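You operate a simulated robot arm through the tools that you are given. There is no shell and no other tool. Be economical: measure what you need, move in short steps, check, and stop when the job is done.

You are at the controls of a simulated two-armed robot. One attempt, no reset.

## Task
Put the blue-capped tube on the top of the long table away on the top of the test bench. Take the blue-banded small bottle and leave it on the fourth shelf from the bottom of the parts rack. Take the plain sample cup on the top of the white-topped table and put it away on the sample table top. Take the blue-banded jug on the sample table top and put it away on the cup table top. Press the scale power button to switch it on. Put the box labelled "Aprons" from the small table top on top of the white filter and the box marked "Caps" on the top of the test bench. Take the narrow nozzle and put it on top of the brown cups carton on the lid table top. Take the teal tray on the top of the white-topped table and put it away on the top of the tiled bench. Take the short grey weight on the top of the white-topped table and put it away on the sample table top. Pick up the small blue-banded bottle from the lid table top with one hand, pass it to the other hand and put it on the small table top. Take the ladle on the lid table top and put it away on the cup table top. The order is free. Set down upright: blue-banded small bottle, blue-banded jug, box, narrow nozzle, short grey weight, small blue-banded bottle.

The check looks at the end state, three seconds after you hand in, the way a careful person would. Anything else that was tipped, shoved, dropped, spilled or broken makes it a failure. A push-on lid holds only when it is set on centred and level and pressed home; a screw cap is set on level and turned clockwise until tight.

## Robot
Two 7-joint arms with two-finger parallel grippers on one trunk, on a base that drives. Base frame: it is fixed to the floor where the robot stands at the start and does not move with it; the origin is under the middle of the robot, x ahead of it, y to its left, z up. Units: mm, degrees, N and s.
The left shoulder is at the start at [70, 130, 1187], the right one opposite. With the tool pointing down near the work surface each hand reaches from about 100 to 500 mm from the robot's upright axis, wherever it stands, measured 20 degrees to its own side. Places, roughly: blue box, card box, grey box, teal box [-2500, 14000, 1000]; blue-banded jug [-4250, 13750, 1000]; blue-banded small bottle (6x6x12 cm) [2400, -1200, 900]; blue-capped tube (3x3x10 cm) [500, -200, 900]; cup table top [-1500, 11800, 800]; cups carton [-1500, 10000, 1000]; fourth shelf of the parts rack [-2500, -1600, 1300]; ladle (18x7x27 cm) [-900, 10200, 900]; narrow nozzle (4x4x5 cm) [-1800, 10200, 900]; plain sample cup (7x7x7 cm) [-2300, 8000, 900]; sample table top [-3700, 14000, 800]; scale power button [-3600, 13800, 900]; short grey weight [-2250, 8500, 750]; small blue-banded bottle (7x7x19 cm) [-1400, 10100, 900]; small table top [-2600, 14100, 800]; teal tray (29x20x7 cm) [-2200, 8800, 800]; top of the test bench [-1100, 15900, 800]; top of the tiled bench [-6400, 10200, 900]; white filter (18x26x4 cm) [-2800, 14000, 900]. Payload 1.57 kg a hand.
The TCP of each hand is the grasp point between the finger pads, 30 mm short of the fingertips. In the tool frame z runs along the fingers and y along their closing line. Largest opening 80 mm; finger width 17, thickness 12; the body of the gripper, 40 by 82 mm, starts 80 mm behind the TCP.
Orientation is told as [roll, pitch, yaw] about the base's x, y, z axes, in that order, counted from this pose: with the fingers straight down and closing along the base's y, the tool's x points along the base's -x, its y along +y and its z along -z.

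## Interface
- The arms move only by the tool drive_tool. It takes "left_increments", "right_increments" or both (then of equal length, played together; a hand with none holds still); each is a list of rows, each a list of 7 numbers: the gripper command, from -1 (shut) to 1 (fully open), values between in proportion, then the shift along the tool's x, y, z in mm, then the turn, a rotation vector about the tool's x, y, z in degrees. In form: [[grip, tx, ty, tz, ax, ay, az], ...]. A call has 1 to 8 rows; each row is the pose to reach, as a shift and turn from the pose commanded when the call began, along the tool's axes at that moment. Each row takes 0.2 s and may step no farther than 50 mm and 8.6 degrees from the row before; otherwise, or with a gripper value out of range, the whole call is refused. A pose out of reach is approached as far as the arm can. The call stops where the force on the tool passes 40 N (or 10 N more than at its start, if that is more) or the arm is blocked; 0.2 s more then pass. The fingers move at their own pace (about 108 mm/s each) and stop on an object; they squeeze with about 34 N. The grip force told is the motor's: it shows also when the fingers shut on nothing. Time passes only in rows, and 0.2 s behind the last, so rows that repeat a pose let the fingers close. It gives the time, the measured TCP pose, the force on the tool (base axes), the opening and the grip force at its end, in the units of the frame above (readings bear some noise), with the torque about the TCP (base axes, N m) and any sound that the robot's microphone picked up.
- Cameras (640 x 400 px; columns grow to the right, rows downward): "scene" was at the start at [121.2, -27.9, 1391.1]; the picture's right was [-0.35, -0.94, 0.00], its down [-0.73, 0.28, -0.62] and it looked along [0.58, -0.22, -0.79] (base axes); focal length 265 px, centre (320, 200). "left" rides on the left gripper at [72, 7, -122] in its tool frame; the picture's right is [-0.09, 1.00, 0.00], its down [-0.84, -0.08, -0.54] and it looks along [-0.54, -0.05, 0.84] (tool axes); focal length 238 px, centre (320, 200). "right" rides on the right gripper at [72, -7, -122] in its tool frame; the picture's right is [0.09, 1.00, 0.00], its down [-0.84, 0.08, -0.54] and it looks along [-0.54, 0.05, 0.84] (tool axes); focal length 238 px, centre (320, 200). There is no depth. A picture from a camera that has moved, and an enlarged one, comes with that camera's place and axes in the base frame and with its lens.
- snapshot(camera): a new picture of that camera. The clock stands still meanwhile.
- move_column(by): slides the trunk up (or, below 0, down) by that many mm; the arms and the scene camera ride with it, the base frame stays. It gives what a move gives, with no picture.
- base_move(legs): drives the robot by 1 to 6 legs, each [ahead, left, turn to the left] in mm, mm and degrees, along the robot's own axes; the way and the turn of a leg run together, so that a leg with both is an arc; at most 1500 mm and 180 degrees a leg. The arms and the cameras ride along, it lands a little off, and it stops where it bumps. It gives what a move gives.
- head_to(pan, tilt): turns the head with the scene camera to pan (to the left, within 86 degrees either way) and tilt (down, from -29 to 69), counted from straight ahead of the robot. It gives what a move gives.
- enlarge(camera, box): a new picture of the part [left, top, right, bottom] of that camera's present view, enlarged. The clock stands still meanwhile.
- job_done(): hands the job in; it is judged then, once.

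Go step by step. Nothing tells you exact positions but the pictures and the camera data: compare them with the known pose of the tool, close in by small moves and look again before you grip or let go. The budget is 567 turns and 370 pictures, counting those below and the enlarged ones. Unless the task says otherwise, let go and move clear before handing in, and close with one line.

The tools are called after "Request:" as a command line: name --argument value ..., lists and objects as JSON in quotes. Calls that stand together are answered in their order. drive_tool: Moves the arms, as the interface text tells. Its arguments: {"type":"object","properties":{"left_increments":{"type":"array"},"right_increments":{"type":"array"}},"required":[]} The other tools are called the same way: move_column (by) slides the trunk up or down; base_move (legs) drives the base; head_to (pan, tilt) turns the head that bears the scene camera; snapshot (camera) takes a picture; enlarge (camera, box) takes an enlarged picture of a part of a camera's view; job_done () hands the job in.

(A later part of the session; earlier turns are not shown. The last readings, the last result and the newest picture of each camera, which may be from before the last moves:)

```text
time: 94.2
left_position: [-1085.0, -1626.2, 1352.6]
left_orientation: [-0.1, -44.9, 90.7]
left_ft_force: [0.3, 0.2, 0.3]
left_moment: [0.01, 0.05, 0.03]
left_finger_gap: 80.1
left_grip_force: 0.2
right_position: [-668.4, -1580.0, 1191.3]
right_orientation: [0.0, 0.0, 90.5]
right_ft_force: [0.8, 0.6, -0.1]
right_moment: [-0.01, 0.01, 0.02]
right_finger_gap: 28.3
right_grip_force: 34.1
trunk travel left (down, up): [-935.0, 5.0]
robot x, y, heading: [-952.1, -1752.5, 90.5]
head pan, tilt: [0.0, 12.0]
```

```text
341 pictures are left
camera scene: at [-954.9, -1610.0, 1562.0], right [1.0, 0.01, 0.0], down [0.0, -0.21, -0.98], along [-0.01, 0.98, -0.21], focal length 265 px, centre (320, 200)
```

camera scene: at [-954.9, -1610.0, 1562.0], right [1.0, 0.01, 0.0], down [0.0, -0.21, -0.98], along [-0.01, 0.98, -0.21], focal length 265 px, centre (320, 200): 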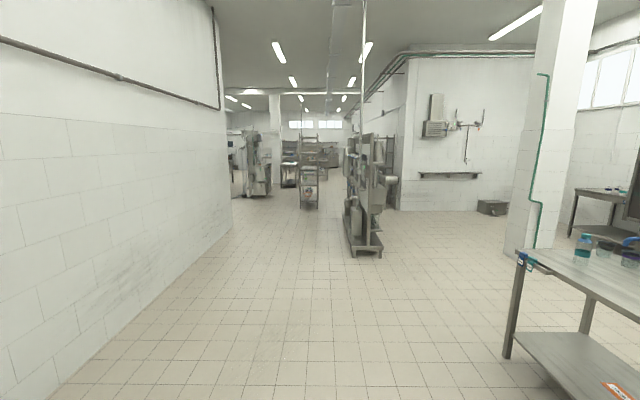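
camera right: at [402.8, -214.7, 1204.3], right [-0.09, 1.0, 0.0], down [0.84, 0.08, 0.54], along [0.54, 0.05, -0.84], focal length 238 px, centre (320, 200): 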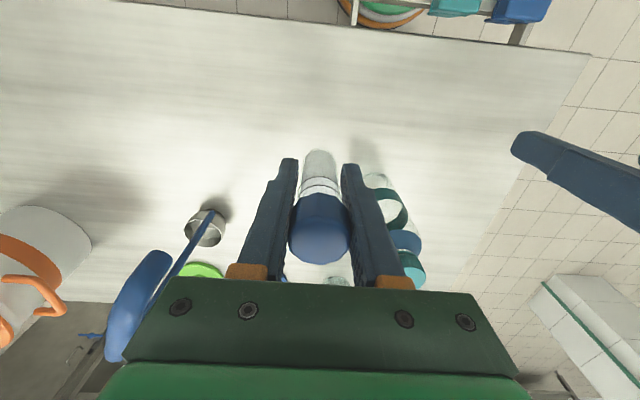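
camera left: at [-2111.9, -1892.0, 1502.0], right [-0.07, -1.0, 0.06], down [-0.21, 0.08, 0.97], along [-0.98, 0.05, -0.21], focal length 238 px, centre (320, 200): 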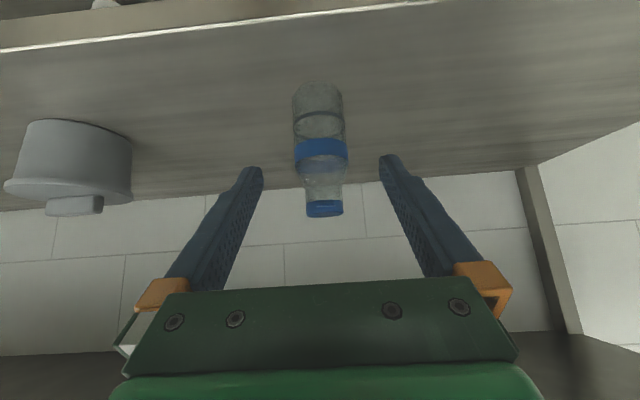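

The route north is open along x≈-1700. I drive there and look again.

Request:
base_move --legs '[[0, 0, -0.5], [0, 650, 0], [1500, 0, 0], [1500, 0, 0], [1500, 0, 0]]'

Request:
snapshot --camera "scene"

```text
time: 119.2
left_position: [-1820.5, 2860.7, 1352.5]
left_orientation: [0.0, -45.0, 91.0]
left_ft_force: [0.0, -0.7, 0.8]
left_moment: [-0.01, -0.01, -0.02]
left_finger_gap: 79.9
left_grip_force: 0.1
right_position: [-1403.2, 2907.7, 1191.4]
right_orientation: [0.0, 0.1, 90.9]
right_ft_force: [0.5, -0.1, -1.0]
right_moment: [0.01, 0.0, -0.03]
right_finger_gap: 28.6
right_grip_force: 34.4
trunk travel left (down, up): [-935.0, 5.0]
robot x, y, heading: [-1687.0, 2734.5, 90.9]
head pan, tilt: [0.0, 12.0]
```

```text
340 pictures are left
camera scene: at [-1689.6, 2876.9, 1562.1], right [1.0, 0.01, 0.0], down [0.0, -0.21, -0.98], along [-0.01, 0.98, -0.21], focal length 265 px, centre (320, 200)
```

scene: 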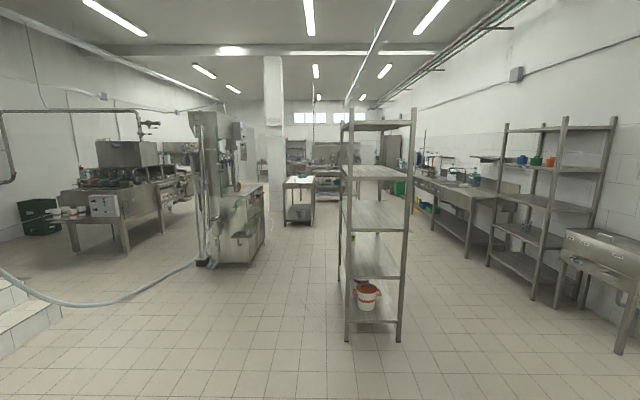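

The white-topped table is ahead near (-2250, 8000–9000). I go through the gap centred on x≈-2060 and look closer.

Request:
base_move --legs '[[0, 0, -0.9], [0, 400, 0], [1500, 0, 0], [1500, 0, 0], [900, 0, 0]]'

Request:
head_to --pan 10 --tilt 25

Request:
snapshot --camera "scene"

```text
time: 140.4
left_position: [-2167.4, 6754.9, 1353.2]
left_orientation: [0.0, -45.1, 89.1]
left_ft_force: [0.2, -0.9, 0.3]
left_moment: [0.01, -0.02, -0.01]
left_finger_gap: 80.2
left_grip_force: 0.1
right_position: [-1748.9, 6788.7, 1191.6]
right_orientation: [0.1, -0.2, 89.1]
right_ft_force: [-0.6, -0.1, -0.3]
right_moment: [0.0, -0.02, -0.01]
right_finger_gap: 28.5
right_grip_force: 34.0
trunk travel left (down, up): [-935.0, 5.0]
robot x, y, heading: [-2036.9, 6624.9, 89.2]
head pan, tilt: [0.0, 12.0]
```

```text
time: 141.1
left_position: [-2168.1, 6755.8, 1353.0]
left_orientation: [0.0, -45.0, 89.1]
left_ft_force: [0.6, 0.1, 0.4]
left_moment: [0.02, 0.0, -0.01]
left_finger_gap: 80.2
left_grip_force: 0.1
right_position: [-1749.2, 6789.4, 1191.4]
right_orientation: [0.0, 0.0, 88.9]
right_ft_force: [0.1, 0.6, -0.5]
right_moment: [0.02, -0.01, 0.0]
right_finger_gap: 28.5
right_grip_force: 34.1
trunk travel left (down, up): [-935.0, 5.0]
robot x, y, heading: [-2039.1, 6626.0, 89.0]
head pan, tilt: [10.0, 25.0]
```

```text
339 pictures are left
camera scene: at [-2052.5, 6765.9, 1541.0], right [0.99, 0.16, 0.0], down [0.07, -0.42, -0.91], along [-0.14, 0.9, -0.42], focal length 265 px, centre (320, 200)
```

scene: 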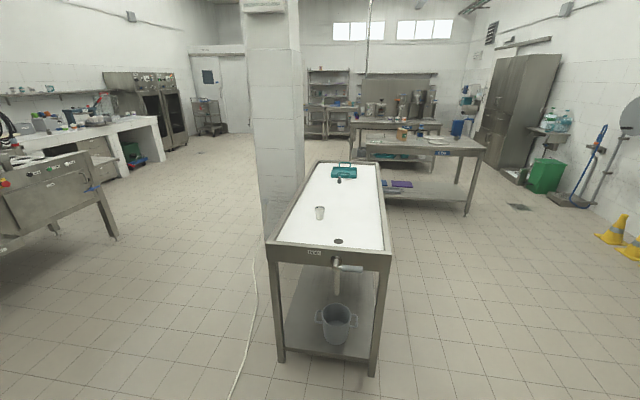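

The white-topped table lies ahead with cup, grey weight and teal tray. I enlarge to judge positions, rim and the hose on the floor.

Request:
enlarge --camera "scene" --box '[260, 140, 420, 260]'

Request:
enlarge --camera "scene" --box '[160, 200, 320, 320]'

```text
3.33 times, centred on (340, 200) of scene
camera zoom: at [-2052.5, 6765.9, 1541.0], right [0.99, 0.16, 0.0], down [0.07, -0.42, -0.91], along [-0.14, 0.9, -0.42], focal length 884 px, centre (253, 200)
```

zoom: 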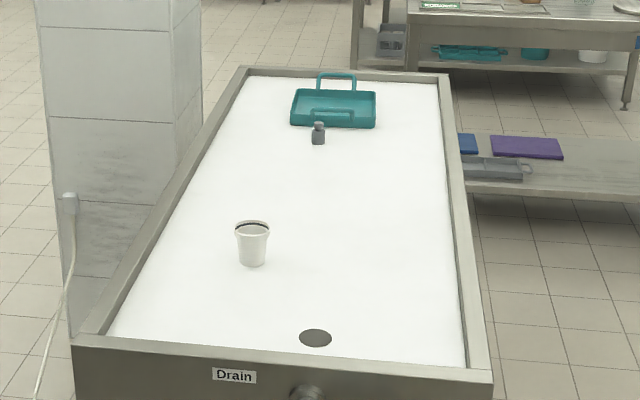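

```text
3.33 times, centred on (240, 260) of scene
camera zoom: at [-2052.5, 6765.9, 1541.0], right [0.99, 0.16, 0.0], down [0.07, -0.42, -0.91], along [-0.14, 0.9, -0.42], focal length 884 px, centre (587, 0)
```

zoom: 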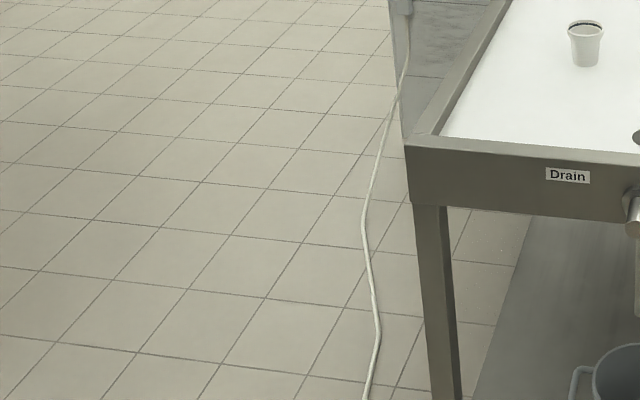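

The pillar stands by the table's west side, so I take the cup from the near end. I approach with the robot centred near x≈-2180 and lower the trunk for reach.

Request:
base_move --legs '[[0, 0, 1.0], [0, 140, 0], [780, 0, 0]]'

Request:
drive_tool --right_increments '[[-1, 0, 0, -40, 0, 0, 0], [-1, 0, 0, -80, 0, 0, 0], [-1, 0, 0, -120, 0, 0, 0]]'

Request:
move_column --by -240

Request:
head_to --pan 0 --tilt 35

Request:
snapshot --camera "scene"

Request:
snapshot --camera "left"

```text
time: 146.6
left_position: [-2310.8, 7541.1, 1352.7]
left_orientation: [0.0, -45.1, 90.3]
left_ft_force: [0.2, 0.0, -0.1]
left_moment: [0.02, -0.02, 0.01]
left_finger_gap: 80.0
left_grip_force: 0.0
right_position: [-1892.7, 7582.7, 1191.1]
right_orientation: [0.1, -0.1, 90.2]
right_ft_force: [0.1, -0.3, 0.0]
right_moment: [0.04, -0.01, 0.0]
right_finger_gap: 28.2
right_grip_force: 33.9
trunk travel left (down, up): [-935.0, 5.0]
robot x, y, heading: [-2179.9, 7415.8, 90.0]
head pan, tilt: [10.0, 25.0]
```

```text
time: 147.4
left_position: [-2312.2, 7540.9, 1352.5]
left_orientation: [-0.2, -45.0, 90.4]
left_ft_force: [-1.1, 0.2, -0.2]
left_moment: [0.02, -0.03, 0.0]
left_finger_gap: 80.2
left_grip_force: 0.1
right_position: [-1894.9, 7582.9, 1312.0]
right_orientation: [0.0, 0.1, 90.2]
right_ft_force: [-0.2, 0.3, 0.2]
right_moment: [0.01, -0.03, -0.02]
right_finger_gap: 28.2
right_grip_force: 33.7
trunk travel left (down, up): [-935.0, 5.0]
robot x, y, heading: [-2178.8, 7417.7, 90.2]
head pan, tilt: [10.0, 25.0]
```

```text
time: 149.9
left_position: [-2310.6, 7541.2, 1112.9]
left_orientation: [-0.1, -44.9, 90.3]
left_ft_force: [0.3, -0.8, -0.2]
left_moment: [-0.01, 0.01, 0.02]
left_finger_gap: 80.2
left_grip_force: 0.0
right_position: [-1892.1, 7584.4, 1072.2]
right_orientation: [0.1, 0.0, 90.2]
right_ft_force: [-0.5, 0.0, -0.1]
right_moment: [0.02, -0.01, 0.0]
right_finger_gap: 28.3
right_grip_force: 34.3
trunk travel left (down, up): [-695.0, 245.0]
robot x, y, heading: [-2179.8, 7417.2, 90.2]
head pan, tilt: [10.0, 25.0]
```

```text
time: 150.7
left_position: [-2311.2, 7541.8, 1114.1]
left_orientation: [-0.1, -44.8, 90.4]
left_ft_force: [0.0, 0.3, -0.4]
left_moment: [0.01, -0.02, -0.04]
left_finger_gap: 79.8
left_grip_force: 0.2
right_position: [-1891.3, 7584.5, 1072.0]
right_orientation: [0.0, 0.0, 90.3]
right_ft_force: [0.4, -0.7, -0.3]
right_moment: [-0.02, -0.01, 0.03]
right_finger_gap: 28.4
right_grip_force: 34.0
trunk travel left (down, up): [-695.0, 245.0]
robot x, y, heading: [-2179.8, 7411.0, 90.2]
head pan, tilt: [0.0, 35.0]
```

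```text
336 pictures are left
camera scene: at [-2179.6, 7551.7, 1285.2], right [1.0, 0.0, 0.0], down [0.0, -0.57, -0.82], along [0.0, 0.82, -0.57], focal length 265 px, centre (320, 200)
```

scene: 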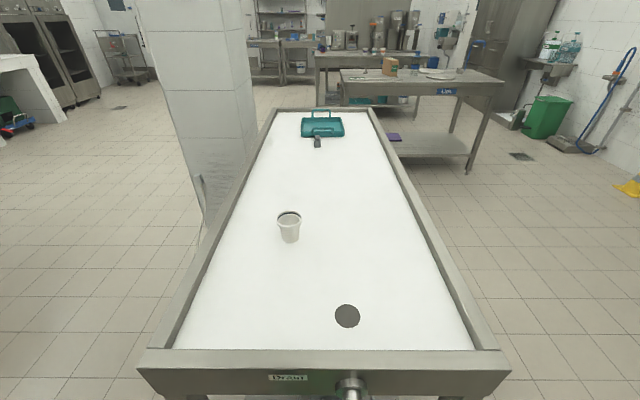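

```text
335 pictures are left
camera left: at [-2317.1, 7404.6, 1149.3], right [-1.0, 0.06, 0.06], down [0.08, 0.21, 0.97], along [0.05, 0.98, -0.21], focal length 238 px, centre (320, 200)
```

left: 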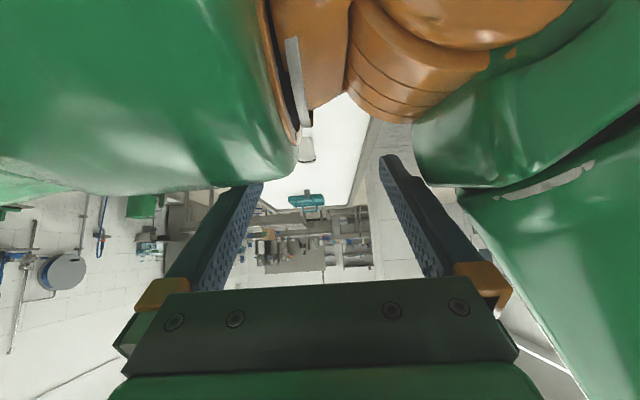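

The cup is at about (-2259, 8065) with the table surface near z≈805. I roll 80 mm closer and extend the left hand to a pre-grasp pose.

Request:
base_move --legs '[[80, 0, 0]]'

Request:
drive_tool --left_increments '[[1, -12, -7, 45, 0, 0, 0], [1, -24, -14, 90, 0, 0, 0], [1, -36, -20, 135, 0, 0, 0], [1, -48, -26, 180, 0, 0, 0], [1, -60, -33, 225, 0, 0, 0], [1, -72, -39, 265, 0, 0, 0], [1, -84, -44, 305, 0, 0, 0], [1, -84, -44, 305, 0, 0, 0]]'

Request:
snapshot --camera "left"

Request:
snapshot --camera "scene"

```text
time: 151.7
left_position: [-2310.6, 7617.1, 1113.7]
left_orientation: [0.0, -45.0, 90.3]
left_ft_force: [-0.1, -0.2, 0.1]
left_moment: [0.03, 0.01, -0.01]
left_finger_gap: 80.0
left_grip_force: 0.0
right_position: [-1891.8, 7661.6, 1071.3]
right_orientation: [0.1, -0.2, 90.3]
right_ft_force: [-0.2, -0.4, -1.3]
right_moment: [0.0, -0.01, 0.0]
right_finger_gap: 28.5
right_grip_force: 34.1
trunk travel left (down, up): [-695.0, 245.0]
robot x, y, heading: [-2179.6, 7493.7, 90.1]
head pan, tilt: [0.0, 35.0]
```

```text
time: 152.2
left_position: [-2300.1, 7667.6, 1082.4]
left_orientation: [-0.5, -43.2, 90.1]
left_ft_force: [5.1, 6.1, 15.3]
left_moment: [-2.27, 0.13, 0.77]
left_finger_gap: 80.1
left_grip_force: 0.0
left hand out of reach, approached as far as the arm can: row 2
right_position: [-1892.4, 7665.2, 1070.4]
right_orientation: [0.1, 0.1, 90.2]
right_ft_force: [0.2, -0.1, 0.2]
right_moment: [-0.05, 0.01, -0.02]
right_finger_gap: 28.5
right_grip_force: 33.9
trunk travel left (down, up): [-695.0, 245.0]
robot x, y, heading: [-2178.9, 7497.9, 90.1]
head pan, tilt: [0.0, 35.0]
stopped in row 2 (left hand): the force on the tool passed its limit at 230 N (the readings are from after the stop); the commanded pose is now the measured one
```

```text
334 pictures are left
camera left: at [-2307.8, 7532.3, 1123.7], right [-1.0, 0.07, 0.06], down [0.07, 0.24, 0.97], along [0.05, 0.97, -0.24], focal length 238 px, centre (320, 200)
```

left: 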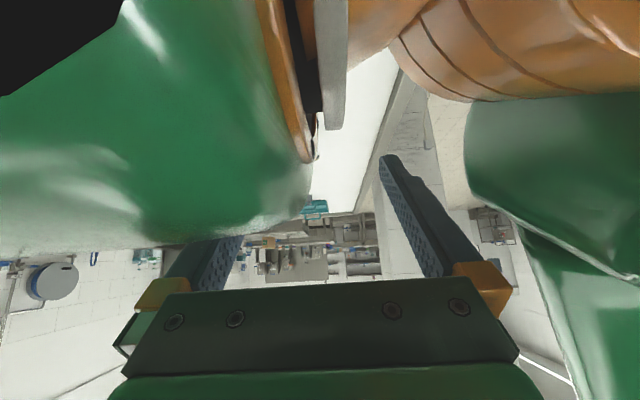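

```text
333 pictures are left
camera scene: at [-2179.3, 7632.7, 1284.9], right [1.0, 0.0, 0.0], down [0.0, -0.57, -0.82], along [0.0, 0.82, -0.57], focal length 265 px, centre (320, 200)
```

scene: 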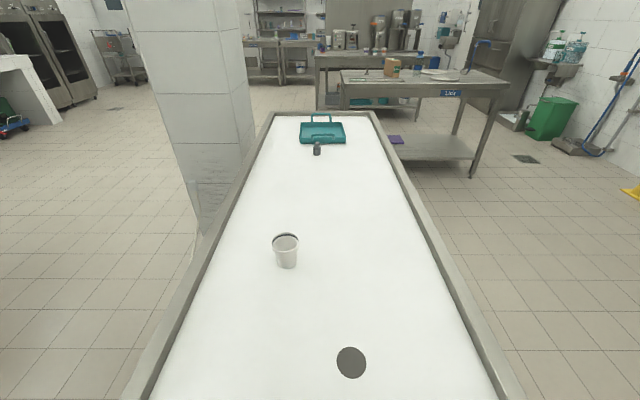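

The left hand, folded near the body, touched its own forearm. I unfold by reversing the earlier tuck: up and forward first.

Request:
drive_tool --left_increments '[[1, -40, 0, -10, 0, 0, 0], [1, -80, 0, -10, 0, 0, 0], [1, -120, 0, 0, 0, 0, 0], [1, -160, 0, 10, 0, 0, 0], [1, -200, 0, 20, 0, 0, 0], [1, -200, 0, 20, 0, 0, 0]]'

Request:
snapshot --camera "left"

Request:
snapshot --camera "scene"

```text
time: 153.6
left_position: [-2301.3, 7826.2, 1206.7]
left_orientation: [-0.3, -43.3, 89.9]
left_ft_force: [-0.8, -0.3, 0.3]
left_moment: [0.03, 0.01, 0.02]
left_finger_gap: 79.9
left_grip_force: 0.0
right_position: [-1892.6, 7663.2, 1072.1]
right_orientation: [0.0, -0.1, 90.2]
right_ft_force: [0.0, 0.3, -0.2]
right_moment: [-0.02, 0.01, 0.01]
right_finger_gap: 28.4
right_grip_force: 33.7
trunk travel left (down, up): [-695.0, 245.0]
robot x, y, heading: [-2180.5, 7491.8, 90.4]
head pan, tilt: [0.0, 35.0]
```

```text
332 pictures are left
camera left: at [-2308.2, 7690.6, 1246.7], right [-1.0, 0.07, 0.06], down [0.07, 0.24, 0.97], along [0.05, 0.97, -0.24], focal length 238 px, centre (320, 200)
```

left: 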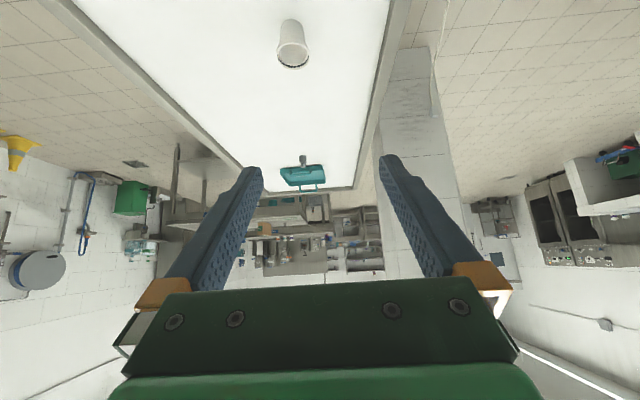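

```text
331 pictures are left
camera scene: at [-2180.1, 7630.6, 1285.2], right [1.0, 0.0, 0.0], down [0.0, -0.57, -0.82], along [0.0, 0.82, -0.57], focal length 265 px, centre (320, 200)
```

scene: 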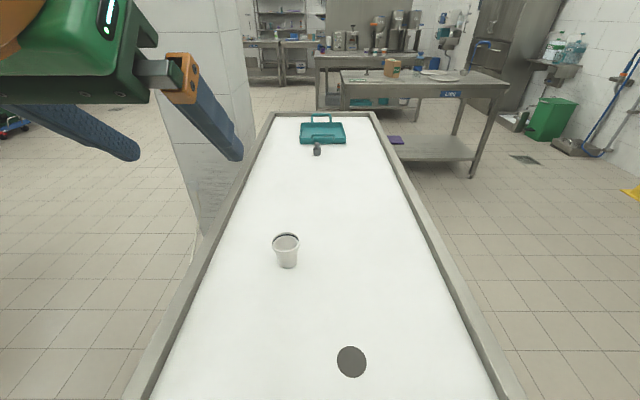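

Unfolded. Cup is near (-2255, 8038), surface z≈820. Moving to the pre-grasp pose.

Request:
drive_tool --left_increments '[[1, 13, -7, 42, 0, 0, 0], [1, 26, -14, 84, 0, 0, 0], [1, 39, -20, 126, 0, 0, 0], [1, 52, -26, 168, 0, 0, 0], [1, 65, -33, 210, 0, 0, 0], [1, 78, -40, 252, 0, 0, 0], [1, 92, -46, 294, 0, 0, 0], [1, 92, -46, 294, 0, 0, 0]]'

Request:
snapshot --camera "left"

Request:
snapshot --camera "scene"

```text
time: 155.4
left_position: [-2253.7, 7960.9, 927.7]
left_orientation: [-0.3, -43.4, 90.0]
left_ft_force: [0.2, 0.3, 0.1]
left_moment: [-0.01, -0.01, 0.03]
left_finger_gap: 80.0
left_grip_force: 0.0
right_position: [-1893.6, 7662.7, 1071.9]
right_orientation: [0.0, 0.1, 90.2]
right_ft_force: [0.3, 0.4, -0.7]
right_moment: [0.04, 0.02, -0.02]
right_finger_gap: 28.2
right_grip_force: 33.4
trunk travel left (down, up): [-695.0, 245.0]
robot x, y, heading: [-2181.4, 7492.5, 90.0]
head pan, tilt: [0.0, 35.0]
```

```text
330 pictures are left
camera left: at [-2261.4, 7825.1, 969.7], right [-1.0, 0.07, 0.06], down [0.07, 0.24, 0.97], along [0.05, 0.97, -0.24], focal length 238 px, centre (320, 200)
```

left: 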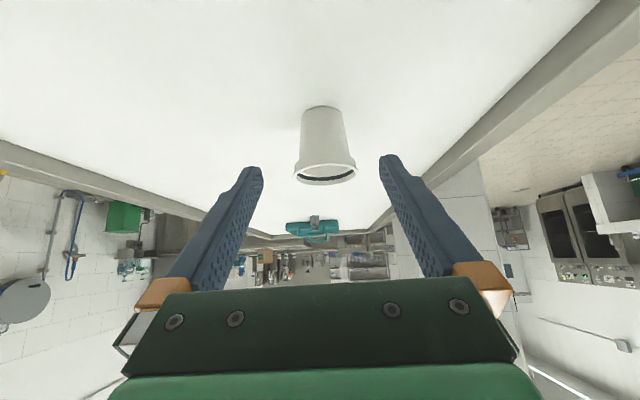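

```text
329 pictures are left
camera scene: at [-2180.0, 7630.6, 1285.2], right [1.0, 0.0, 0.0], down [0.0, -0.57, -0.82], along [0.0, 0.82, -0.57], focal length 265 px, centre (320, 200)
```

scene: 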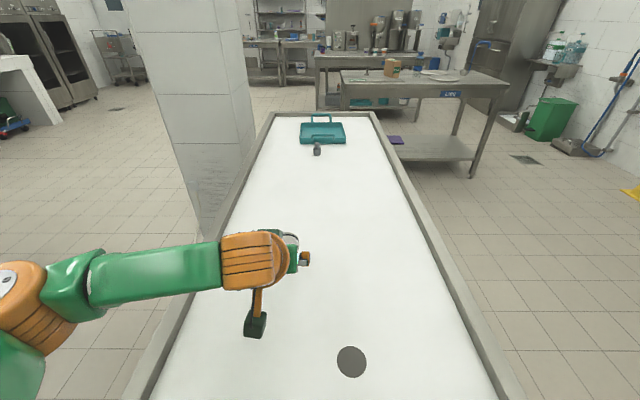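

Cup at (-2258, 8041). Advance and close gently around it.

Request:
drive_tool --left_increments '[[1, -2, 4, 40, 0, 0, 0], [1, -4, 4, 80, 0, 0, 0], [1, -4, 4, 112, 0, 0, 0], [-1, -4, 4, 112, 0, 0, 0], [-1, -4, 4, 112, 0, 0, 0], [-1, -4, 4, 112, 0, 0, 0]]'

Request:
snapshot --camera "left"

```text
time: 156.8
left_position: [-2258.6, 8036.8, 855.2]
left_orientation: [-0.5, -43.9, 90.1]
left_ft_force: [-10.0, -0.5, 26.6]
left_moment: [0.41, 0.91, 0.39]
left_finger_gap: 43.9
left_grip_force: 34.1
right_position: [-1895.2, 7656.9, 1073.6]
right_orientation: [-0.1, -0.4, 90.2]
right_ft_force: [0.1, 0.1, -0.1]
right_moment: [0.01, 0.01, 0.0]
right_finger_gap: 28.1
right_grip_force: 33.6
trunk travel left (down, up): [-695.0, 245.0]
robot x, y, heading: [-2178.1, 7495.5, 90.4]
head pan, tilt: [0.0, 35.0]
```

```text
328 pictures are left
camera left: at [-2266.3, 7900.2, 894.7], right [-1.0, 0.07, 0.06], down [0.07, 0.23, 0.97], along [0.06, 0.97, -0.23], focal length 238 px, centre (320, 200)
```

left: 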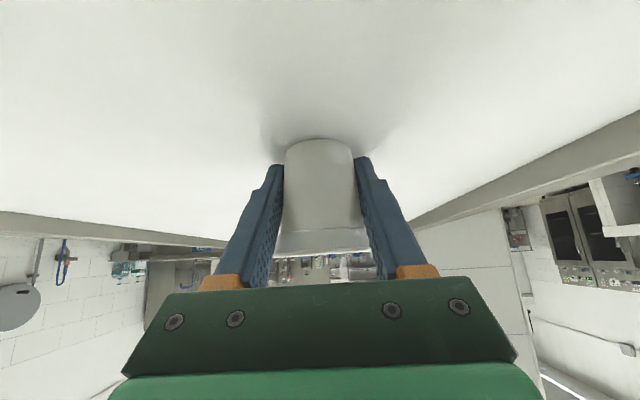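

Cup is gripped. Lift it clear and back off.

Request:
drive_tool --left_increments '[[-1, -10, 0, -10, 0, 0, 0], [-1, -35, 0, -36, 0, 0, 0], [-1, -70, 0, -72, 0, 0, 0], [-1, -100, 0, -106, 0, 0, 0], [-1, -100, 0, -106, 0, 0, 0]]'

Request:
snapshot --camera "left"

Request:
base_move --legs '[[-600, 0, 0]]'

Request:
head_to --pan 30 --tilt 12

Request:
snapshot --camera "scene"

```text
refused: row 3 steps farther than a row can; nothing moved
```

```text
327 pictures are left
camera left: at [-2266.3, 7900.2, 894.7], right [-1.0, 0.07, 0.06], down [0.07, 0.23, 0.97], along [0.06, 0.97, -0.23], focal length 238 px, centre (320, 200)
```

left: 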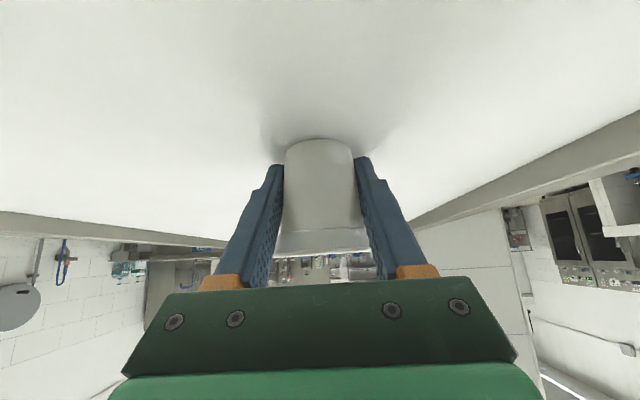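

```text
time: 157.6
left_position: [-2256.2, 8034.6, 855.2]
left_orientation: [-0.5, -44.0, 89.9]
left_ft_force: [-0.5, -2.2, 5.1]
left_moment: [0.02, 0.13, -0.02]
left_finger_gap: 43.2
left_grip_force: 33.7
right_position: [-1891.9, 7655.6, 1071.4]
right_orientation: [0.1, -0.1, 90.2]
right_ft_force: [0.0, 0.5, 0.2]
right_moment: [-0.03, 0.02, -0.01]
right_finger_gap: 28.4
right_grip_force: 34.2
trunk travel left (down, up): [-695.0, 245.0]
robot x, y, heading: [-2184.3, 7486.5, 90.3]
head pan, tilt: [0.0, 35.0]
stopped in leg 1: the force on the tool passed its limit at 44 N (the readings are from after the stop); the commanded pose is now the measured one
```

```text
time: 158.6
left_position: [-2255.6, 8036.2, 855.6]
left_orientation: [-0.3, -44.0, 89.9]
left_ft_force: [-0.4, -0.6, 7.2]
left_moment: [0.12, 0.18, -0.03]
left_finger_gap: 42.9
left_grip_force: 33.8
right_position: [-1892.8, 7655.5, 1070.9]
right_orientation: [0.0, -0.1, 90.1]
right_ft_force: [0.0, 0.7, -0.2]
right_moment: [0.0, -0.04, -0.03]
right_finger_gap: 28.4
right_grip_force: 34.6
trunk travel left (down, up): [-695.0, 245.0]
robot x, y, heading: [-2178.7, 7486.9, 90.1]
head pan, tilt: [30.0, 12.0]
```

```text
326 pictures are left
camera scene: at [-2226.1, 7615.1, 1322.2], right [0.86, 0.5, 0.0], down [0.1, -0.18, -0.98], along [-0.49, 0.85, -0.21], focal length 265 px, centre (320, 200)
```

scene: 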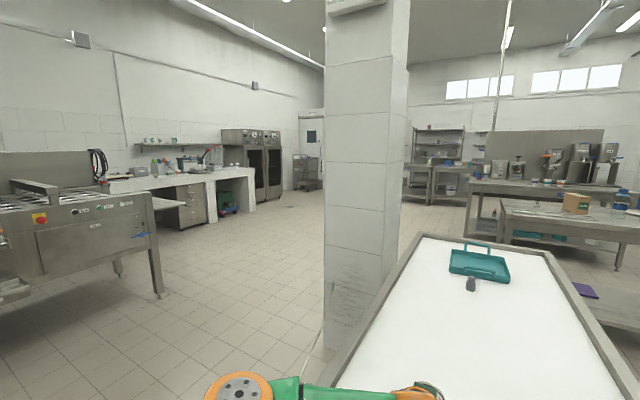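

The lift was refused for step size and the base stopped right away; nothing harmed. Lift again with smaller steps.

Request:
drive_tool --left_increments '[[-1, -10, 0, -10, 0, 0, 0], [-1, -40, 0, -42, 0, 0, 0], [-1, -70, 0, -74, 0, 0, 0], [-1, -100, 0, -106, 0, 0, 0], [-1, -100, 0, -106, 0, 0, 0]]'

Request:
snapshot --camera "left"

```text
time: 159.8
left_position: [-2257.5, 8035.9, 1002.5]
left_orientation: [-0.4, -43.9, 89.9]
left_ft_force: [-0.1, -1.0, 0.0]
left_moment: [-0.01, -0.01, -0.02]
left_finger_gap: 42.3
left_grip_force: 34.3
right_position: [-1893.8, 7656.7, 1071.4]
right_orientation: [0.0, 0.0, 90.2]
right_ft_force: [-0.5, 0.0, -0.6]
right_moment: [-0.03, -0.02, 0.03]
right_finger_gap: 28.4
right_grip_force: 34.2
trunk travel left (down, up): [-695.0, 245.0]
robot x, y, heading: [-2174.3, 7486.3, 90.4]
head pan, tilt: [30.0, 12.0]
```

```text
325 pictures are left
camera left: at [-2265.8, 7899.2, 1039.9], right [-1.0, 0.07, 0.06], down [0.07, 0.23, 0.97], along [0.06, 0.97, -0.23], focal length 238 px, centre (320, 200)
```

left: 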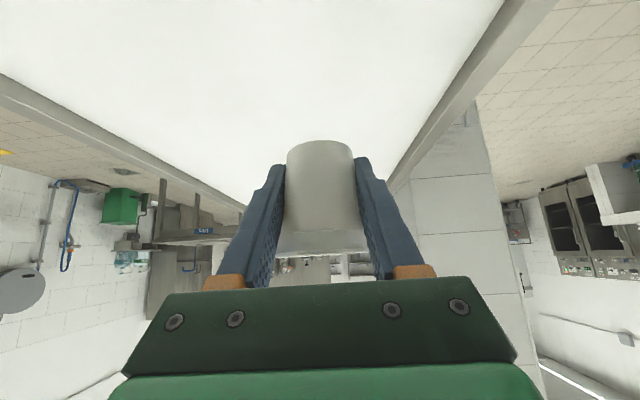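

Cup held. I go around the east side of this table, then west through the gap north of it; first to (-1400, 9380) facing west.

Request:
base_move --legs '[[-260, 0, 0], [0, -770, 0], [1500, 0, 0], [260, 0, 0]]'

Request:
head_to --pan 0 --tilt 25

Request:
snapshot --camera "scene"

```text
time: 173.9
left_position: [-1492.2, 9539.5, 1000.7]
left_orientation: [-0.4, -44.0, 89.8]
left_ft_force: [-0.3, 0.7, 0.5]
left_moment: [0.0, -0.02, 0.01]
left_finger_gap: 39.2
left_grip_force: 34.1
right_position: [-1127.4, 9161.9, 1071.2]
right_orientation: [0.0, -0.1, 90.1]
right_ft_force: [0.5, 0.3, -0.6]
right_moment: [0.03, 0.0, -0.01]
right_finger_gap: 28.5
right_grip_force: 34.4
trunk travel left (down, up): [-695.0, 245.0]
robot x, y, heading: [-1414.5, 8993.4, 90.0]
head pan, tilt: [30.0, 12.0]
```

```text
time: 174.8
left_position: [-1492.7, 9539.9, 1000.6]
left_orientation: [-0.4, -44.0, 89.8]
left_ft_force: [0.4, 0.4, -0.3]
left_moment: [-0.03, 0.01, 0.03]
left_finger_gap: 38.8
left_grip_force: 33.8
right_position: [-1127.4, 9162.7, 1072.1]
right_orientation: [0.0, -0.1, 90.0]
right_ft_force: [0.2, -0.8, -0.7]
right_moment: [0.01, 0.03, -0.02]
right_finger_gap: 28.3
right_grip_force: 33.6
trunk travel left (down, up): [-695.0, 245.0]
robot x, y, heading: [-1417.0, 8993.7, 89.9]
head pan, tilt: [0.0, 25.0]
```

```text
324 pictures are left
camera scene: at [-1415.1, 9134.4, 1300.9], right [1.0, 0.0, 0.0], down [0.0, -0.42, -0.91], along [0.0, 0.91, -0.42], focal length 265 px, centre (320, 200)
```

scene: 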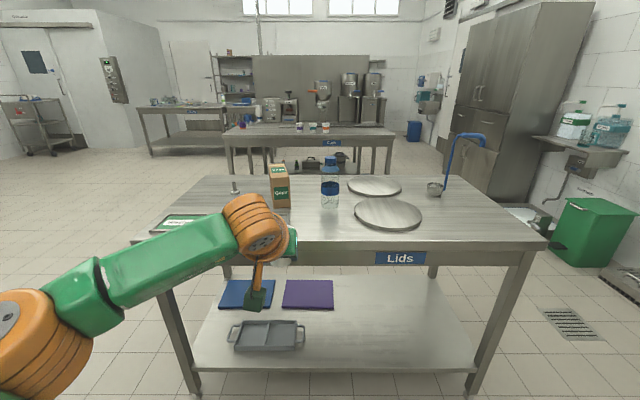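

The left gap has shrunk from 44 to 39 mm, so the tapered cup may be creeping. I check the left camera.

Request:
snapshot --camera "left"

```text
323 pictures are left
camera left: at [-1500.5, 9404.8, 1039.5], right [-1.0, 0.07, 0.06], down [0.07, 0.23, 0.97], along [0.06, 0.97, -0.23], focal length 238 px, centre (320, 200)
```

left: 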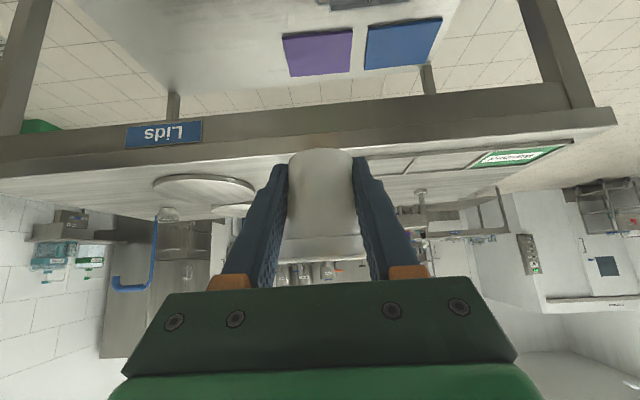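

The cup creeps in the tapered grip, so I'll set it down on the free front area of the lid table next to me and regrasp by its wall. I drive 360 mm ahead.

Request:
base_move --legs '[[365, 0, 0]]'

Request:
snapshot --camera "left"

Request:
head_to --pan 0 --tilt 40

Request:
snapshot --camera "scene"

```text
time: 177.2
left_position: [-1495.1, 9907.6, 1001.1]
left_orientation: [-0.4, -44.0, 89.9]
left_ft_force: [-0.8, 0.3, 0.0]
left_moment: [0.0, -0.02, 0.01]
left_finger_gap: 38.0
left_grip_force: 33.6
right_position: [-1129.0, 9528.7, 1071.0]
right_orientation: [0.0, -0.1, 90.2]
right_ft_force: [-0.2, -0.4, 0.0]
right_moment: [-0.02, 0.01, 0.0]
right_finger_gap: 28.6
right_grip_force: 34.3
trunk travel left (down, up): [-695.0, 245.0]
robot x, y, heading: [-1416.9, 9362.2, 90.1]
head pan, tilt: [0.0, 25.0]
```

```text
322 pictures are left
camera left: at [-1502.1, 9771.0, 1039.9], right [-1.0, 0.07, 0.06], down [0.07, 0.22, 0.97], along [0.06, 0.97, -0.23], focal length 238 px, centre (320, 200)
```

left: 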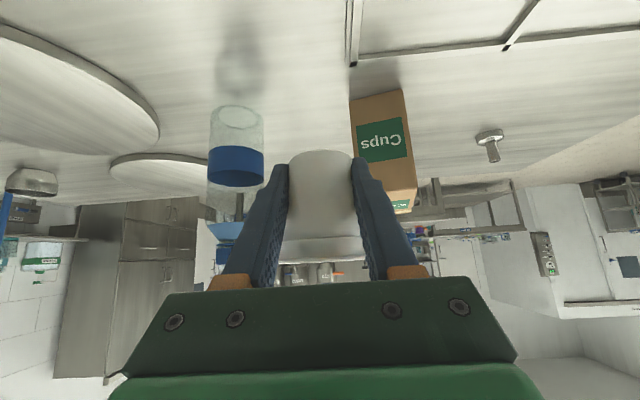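

```text
time: 178.0
left_position: [-1494.4, 9909.8, 1000.6]
left_orientation: [-0.4, -43.9, 89.9]
left_ft_force: [1.1, 0.5, -0.3]
left_moment: [0.0, -0.04, 0.02]
left_finger_gap: 37.6
left_grip_force: 34.5
right_position: [-1128.8, 9530.3, 1071.6]
right_orientation: [0.1, 0.1, 90.2]
right_ft_force: [-0.2, 0.8, -0.6]
right_moment: [0.03, 0.06, 0.01]
right_finger_gap: 28.4
right_grip_force: 34.3
trunk travel left (down, up): [-695.0, 245.0]
robot x, y, heading: [-1413.9, 9360.4, 90.0]
head pan, tilt: [0.0, 40.0]
```

```text
321 pictures are left
camera scene: at [-1416.2, 9494.9, 1277.6], right [1.0, 0.0, 0.0], down [0.0, -0.64, -0.77], along [0.0, 0.77, -0.64], focal length 265 px, centre (320, 200)
```

scene: 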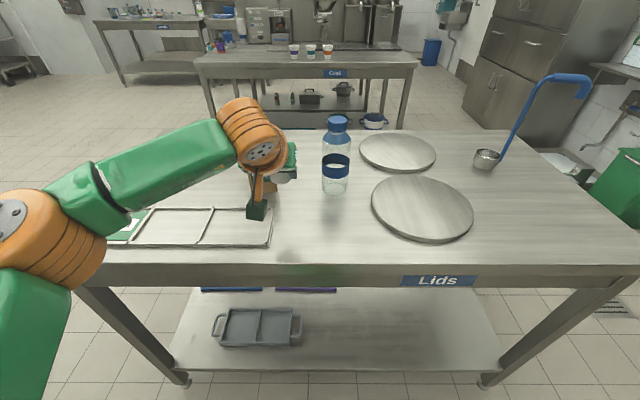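

A flat organiser lies to the left, so I shift the cup right to x≈-1440 and lower it close to the table.

Request:
drive_tool --left_increments '[[-1, 0, -28, 0, 0, 0, 0], [-1, 0, -55, 0, 0, 0, 0], [-1, 30, -55, 31, 0, 0, 0], [-1, 60, -55, 62, 0, 0, 0], [-1, 78, -55, 81, 0, 0, 0], [-1, 78, -55, 81, 0, 0, 0]]'

Request:
snapshot --camera "left"

```text
time: 179.4
left_position: [-1439.4, 9908.8, 888.8]
left_orientation: [-0.4, -44.0, 90.0]
left_ft_force: [-0.6, -0.4, 0.5]
left_moment: [-0.03, 0.01, 0.03]
left_finger_gap: 37.1
left_grip_force: 34.5
right_position: [-1130.2, 9530.5, 1071.7]
right_orientation: [0.0, 0.1, 90.2]
right_ft_force: [0.1, 0.3, -1.1]
right_moment: [0.02, -0.05, -0.01]
right_finger_gap: 28.5
right_grip_force: 33.8
trunk travel left (down, up): [-695.0, 245.0]
robot x, y, heading: [-1415.7, 9363.5, 90.3]
head pan, tilt: [0.0, 40.0]
```

```text
320 pictures are left
camera left: at [-1447.3, 9771.8, 927.3], right [-1.0, 0.07, 0.06], down [0.07, 0.23, 0.97], along [0.06, 0.97, -0.23], focal length 238 px, centre (320, 200)
```

left: 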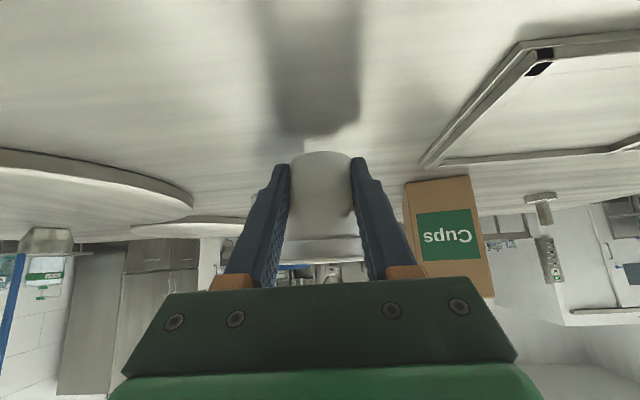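

Stepping down until the fingertips touch.

Request:
drive_tool --left_increments '[[-1, 4, 0, 4, 0, 0, 0], [-1, 7, 0, 7, 0, 0, 0], [-1, 10, 0, 10, 0, 0, 0], [-1, 12, 0, 12, 0, 0, 0], [-1, 12, 0, 12, 0, 0, 0]]'

```text
time: 180.7
left_position: [-1437.4, 9907.4, 876.2]
left_orientation: [-0.3, -44.9, 89.9]
left_ft_force: [0.6, -1.5, 10.1]
left_moment: [0.1, 0.19, 0.06]
left_finger_gap: 37.8
left_grip_force: 34.0
right_position: [-1128.6, 9527.4, 1072.1]
right_orientation: [0.1, -0.2, 90.2]
right_ft_force: [0.3, -0.6, -0.4]
right_moment: [-0.01, 0.05, -0.02]
right_finger_gap: 28.3
right_grip_force: 34.3
trunk travel left (down, up): [-695.0, 245.0]
robot x, y, heading: [-1413.1, 9362.7, 90.3]
head pan, tilt: [0.0, 40.0]
stopped in row 5 (left hand): the force on the tool passed its limit at 41 N (the readings are from after the stop); the commanded pose is now the measured one
```

Fingertips touch. I open slowly so the cup slides down onto the table.

Request:
drive_tool --left_increments '[[-0.04, 0, 0, 0, 0, 0, 0], [0.0, 0, 0, 0, 0, 0, 0], [0.04, 0, 0, 0, 0, 0, 0], [0.08, 0, 0, 0, 0, 0, 0], [0.12, 0, 0, 0, 0, 0, 0], [0.16, 0, 0, 0, 0, 0, 0], [0.25, 0, 0, 0, 0, 0, 0], [0.25, 0, 0, 0, 0, 0, 0]]'

Request:
snapshot --camera "left"

```text
time: 182.5
left_position: [-1435.4, 9906.6, 877.5]
left_orientation: [0.0, -44.8, 89.7]
left_ft_force: [8.2, 5.2, 20.4]
left_moment: [0.42, 0.2, -0.2]
left_finger_gap: 44.6
left_grip_force: 0.1
right_position: [-1125.6, 9527.4, 1071.3]
right_orientation: [0.2, -0.2, 90.2]
right_ft_force: [0.4, -0.6, -0.6]
right_moment: [0.02, -0.02, 0.02]
right_finger_gap: 28.3
right_grip_force: 34.0
trunk travel left (down, up): [-695.0, 245.0]
robot x, y, heading: [-1416.4, 9358.4, 90.3]
head pan, tilt: [0.0, 40.0]
```

```text
319 pictures are left
camera left: at [-1444.1, 9770.3, 914.2], right [-1.0, 0.07, 0.06], down [0.08, 0.21, 0.97], along [0.06, 0.97, -0.22], focal length 238 px, centre (320, 200)
```

left: 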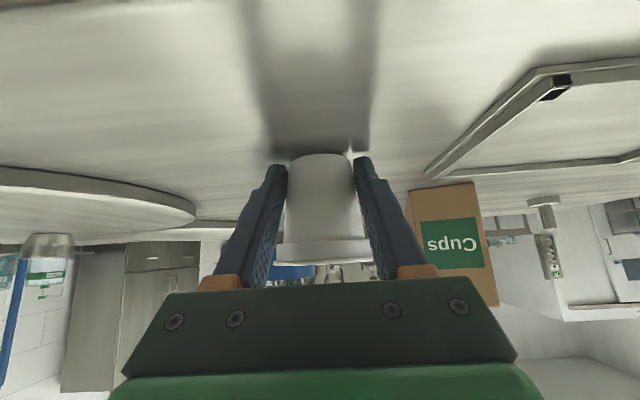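

Request:
drive_tool --left_increments '[[0.2, 0, 0, 0, 0, 0, 0], [0.24, 0, 0, 0, 0, 0, 0], [0.28, 0, 0, 0, 0, 0, 0], [0.34, 0, 0, 0, 0, 0, 0], [0.4, 0, 0, 0, 0, 0, 0], [0.5, 0, 0, 0, 0, 0, 0], [0.6, 0, 0, 0, 0, 0, 0]]'

Request:
snapshot --camera "left"

```text
time: 184.1
left_position: [-1434.6, 9907.1, 875.9]
left_orientation: [-0.1, -44.9, 89.6]
left_ft_force: [12.6, 3.0, 19.1]
left_moment: [0.36, 0.02, -0.02]
left_finger_gap: 52.8
left_grip_force: 0.1
right_position: [-1123.7, 9525.1, 1070.4]
right_orientation: [0.3, -0.1, 90.2]
right_ft_force: [0.0, -0.2, -1.6]
right_moment: [-0.02, 0.02, 0.02]
right_finger_gap: 28.4
right_grip_force: 33.8
trunk travel left (down, up): [-695.0, 245.0]
robot x, y, heading: [-1421.2, 9364.8, 90.5]
head pan, tilt: [0.0, 40.0]
```

```text
318 pictures are left
camera left: at [-1442.4, 9769.3, 914.3], right [-1.0, 0.07, 0.06], down [0.08, 0.21, 0.97], along [0.06, 0.97, -0.22], focal length 238 px, centre (320, 200)
```

left: 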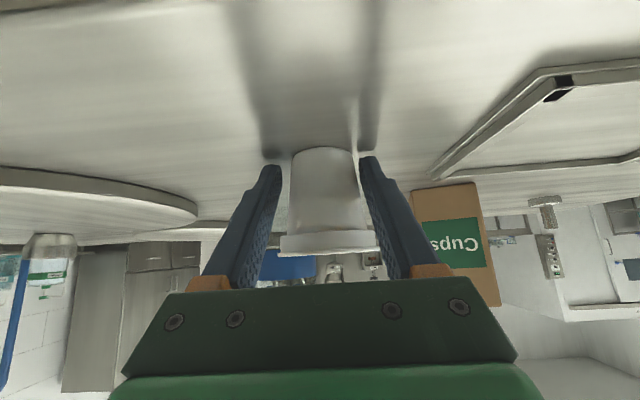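

Request:
drive_tool --left_increments '[[0.5, 0, 0, 0, 0, 0, 0], [0.7, 0, 0, 0, 0, 0, 0], [1, 0, 0, 0, 0, 0, 0], [1, 0, 0, 0, 0, 0, 0], [1, 0, 0, -20, 0, 0, 0], [1, 0, 0, -60, 0, 0, 0], [1, 0, 0, -100, 0, 0, 0], [1, 0, 0, -130, 0, 0, 0]]'

Request:
snapshot --camera "left"

Request:
snapshot --camera "scene"

```text
time: 185.9
left_position: [-1439.5, 9817.4, 968.2]
left_orientation: [-0.2, -44.6, 89.8]
left_ft_force: [0.2, -0.2, 0.4]
left_moment: [0.02, 0.02, 0.02]
left_finger_gap: 79.9
left_grip_force: 0.1
right_position: [-1129.0, 9530.1, 1071.4]
right_orientation: [0.1, 0.0, 90.2]
right_ft_force: [0.0, -0.2, -1.0]
right_moment: [-0.03, 0.01, 0.03]
right_finger_gap: 28.2
right_grip_force: 33.7
trunk travel left (down, up): [-695.0, 245.0]
robot x, y, heading: [-1417.5, 9363.2, 90.3]
head pan, tilt: [0.0, 40.0]
```

```text
317 pictures are left
camera left: at [-1447.7, 9680.9, 1005.5], right [-1.0, 0.07, 0.06], down [0.08, 0.22, 0.97], along [0.06, 0.97, -0.22], focal length 238 px, centre (320, 200)
```

left: 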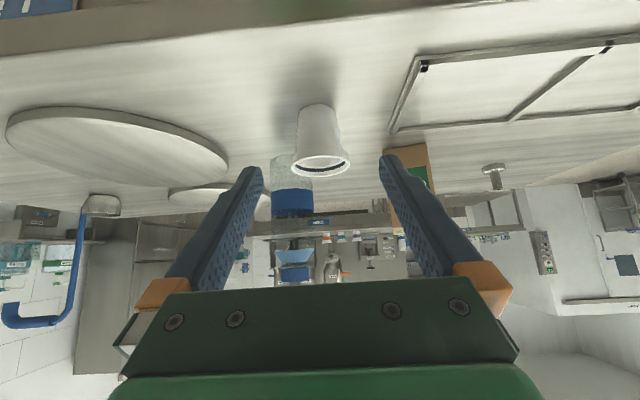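

```text
316 pictures are left
camera scene: at [-1416.1, 9494.0, 1277.6], right [1.0, 0.0, 0.0], down [0.0, -0.64, -0.77], along [0.0, 0.77, -0.64], focal length 265 px, centre (320, 200)
```

scene: 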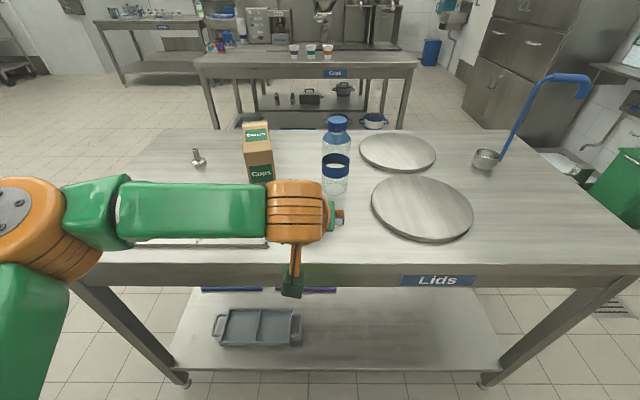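

The cup stands on the lid table. While here, the left hand can move the nozzle onto the cups carton. I enlarge that area.

Request:
enlarge --camera "scene" --box '[160, 100, 320, 200]'

Request:
enlarge --camera "scene" --box '[300, 60, 620, 260]'

```text
4.00 times, centred on (240, 150) of scene
camera zoom: at [-1416.1, 9494.0, 1277.6], right [1.0, 0.0, 0.0], down [0.0, -0.64, -0.77], along [0.0, 0.77, -0.64], focal length 1060 px, centre (640, 400)
```

zoom: 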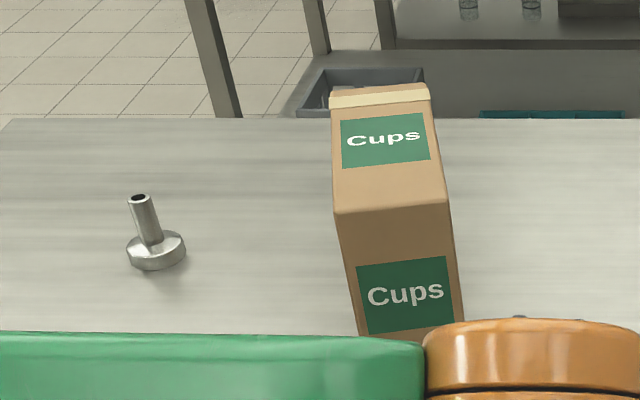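

```text
2.00 times, centred on (460, 160) of scene
camera zoom: at [-1416.1, 9494.0, 1277.6], right [1.0, 0.0, 0.0], down [0.0, -0.64, -0.77], along [0.0, 0.77, -0.64], focal length 530 px, centre (40, 280)
```

zoom: 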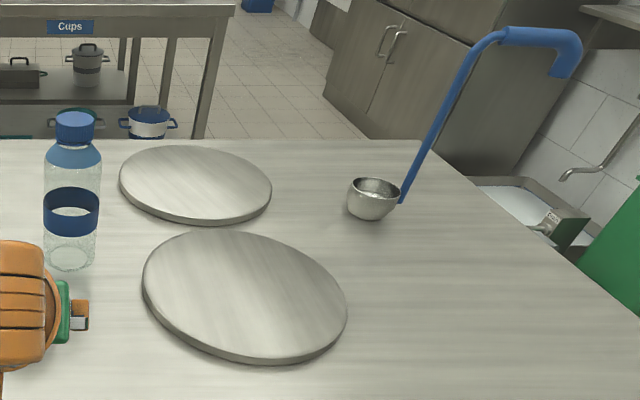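

Nozzle stands on its flange at about (-1779, 10177); the carton top (z≈972) is centred near (-1577, 10105). I raise the left hand and reposition the base.

Request:
drive_tool --left_increments '[[1, -30, 0, -31, 0, 0, 0], [1, -60, 0, -62, 0, 0, 0], [1, -82, 0, -84, 0, 0, 0], [1, -82, 0, -84, 0, 0, 0]]'

Request:
base_move --legs '[[0, 0, -0.3], [0, 225, 0], [220, 0, 0]]'

Request:
snapshot --camera "scene"

Request:
snapshot --camera "left"

```text
time: 186.9
left_position: [-1439.3, 9818.1, 1085.8]
left_orientation: [-0.3, -44.5, 89.9]
left_ft_force: [-1.0, 0.2, -0.5]
left_moment: [-0.02, -0.01, 0.02]
left_finger_gap: 80.0
left_grip_force: 0.0
right_position: [-1129.7, 9530.6, 1070.4]
right_orientation: [0.0, 0.0, 90.3]
right_ft_force: [-0.1, 0.2, -0.1]
right_moment: [-0.02, 0.0, 0.0]
right_finger_gap: 28.6
right_grip_force: 34.3
trunk travel left (down, up): [-695.0, 245.0]
robot x, y, heading: [-1417.2, 9361.6, 90.4]
head pan, tilt: [0.0, 40.0]
```

```text
time: 190.2
left_position: [-1663.0, 10037.4, 1085.7]
left_orientation: [-0.2, -44.6, 89.7]
left_ft_force: [-0.3, -0.9, -0.3]
left_moment: [0.01, 0.01, 0.0]
left_finger_gap: 79.8
left_grip_force: 0.1
right_position: [-1353.4, 9748.2, 1071.6]
right_orientation: [0.0, -0.1, 90.0]
right_ft_force: [-0.2, -0.3, -0.3]
right_moment: [0.0, 0.0, -0.01]
right_finger_gap: 28.3
right_grip_force: 34.0
trunk travel left (down, up): [-695.0, 245.0]
robot x, y, heading: [-1642.4, 9583.0, 90.0]
head pan, tilt: [0.0, 40.0]
```

```text
313 pictures are left
camera scene: at [-1640.6, 9713.4, 1277.8], right [1.0, 0.0, 0.0], down [0.0, -0.64, -0.77], along [0.0, 0.77, -0.64], focal length 265 px, centre (320, 200)
```

scene: 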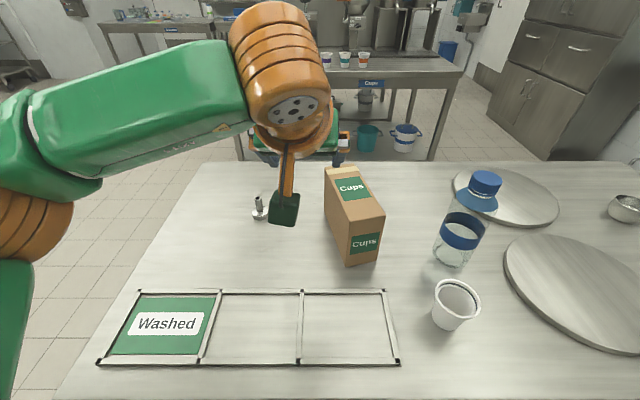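

```text
312 pictures are left
camera left: at [-1672.0, 9900.2, 1122.8], right [-1.0, 0.08, 0.06], down [0.08, 0.21, 0.97], along [0.06, 0.97, -0.22], focal length 238 px, centre (320, 200)
```

left: 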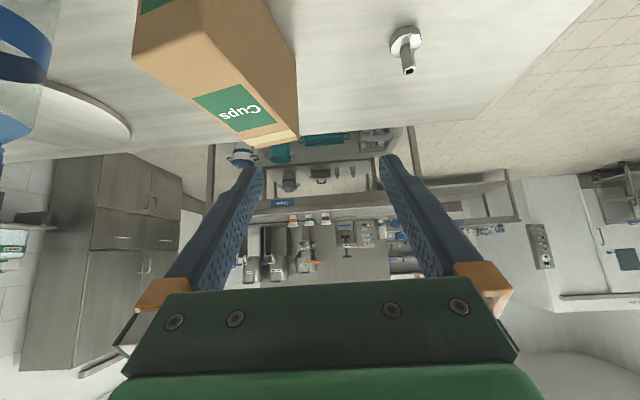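

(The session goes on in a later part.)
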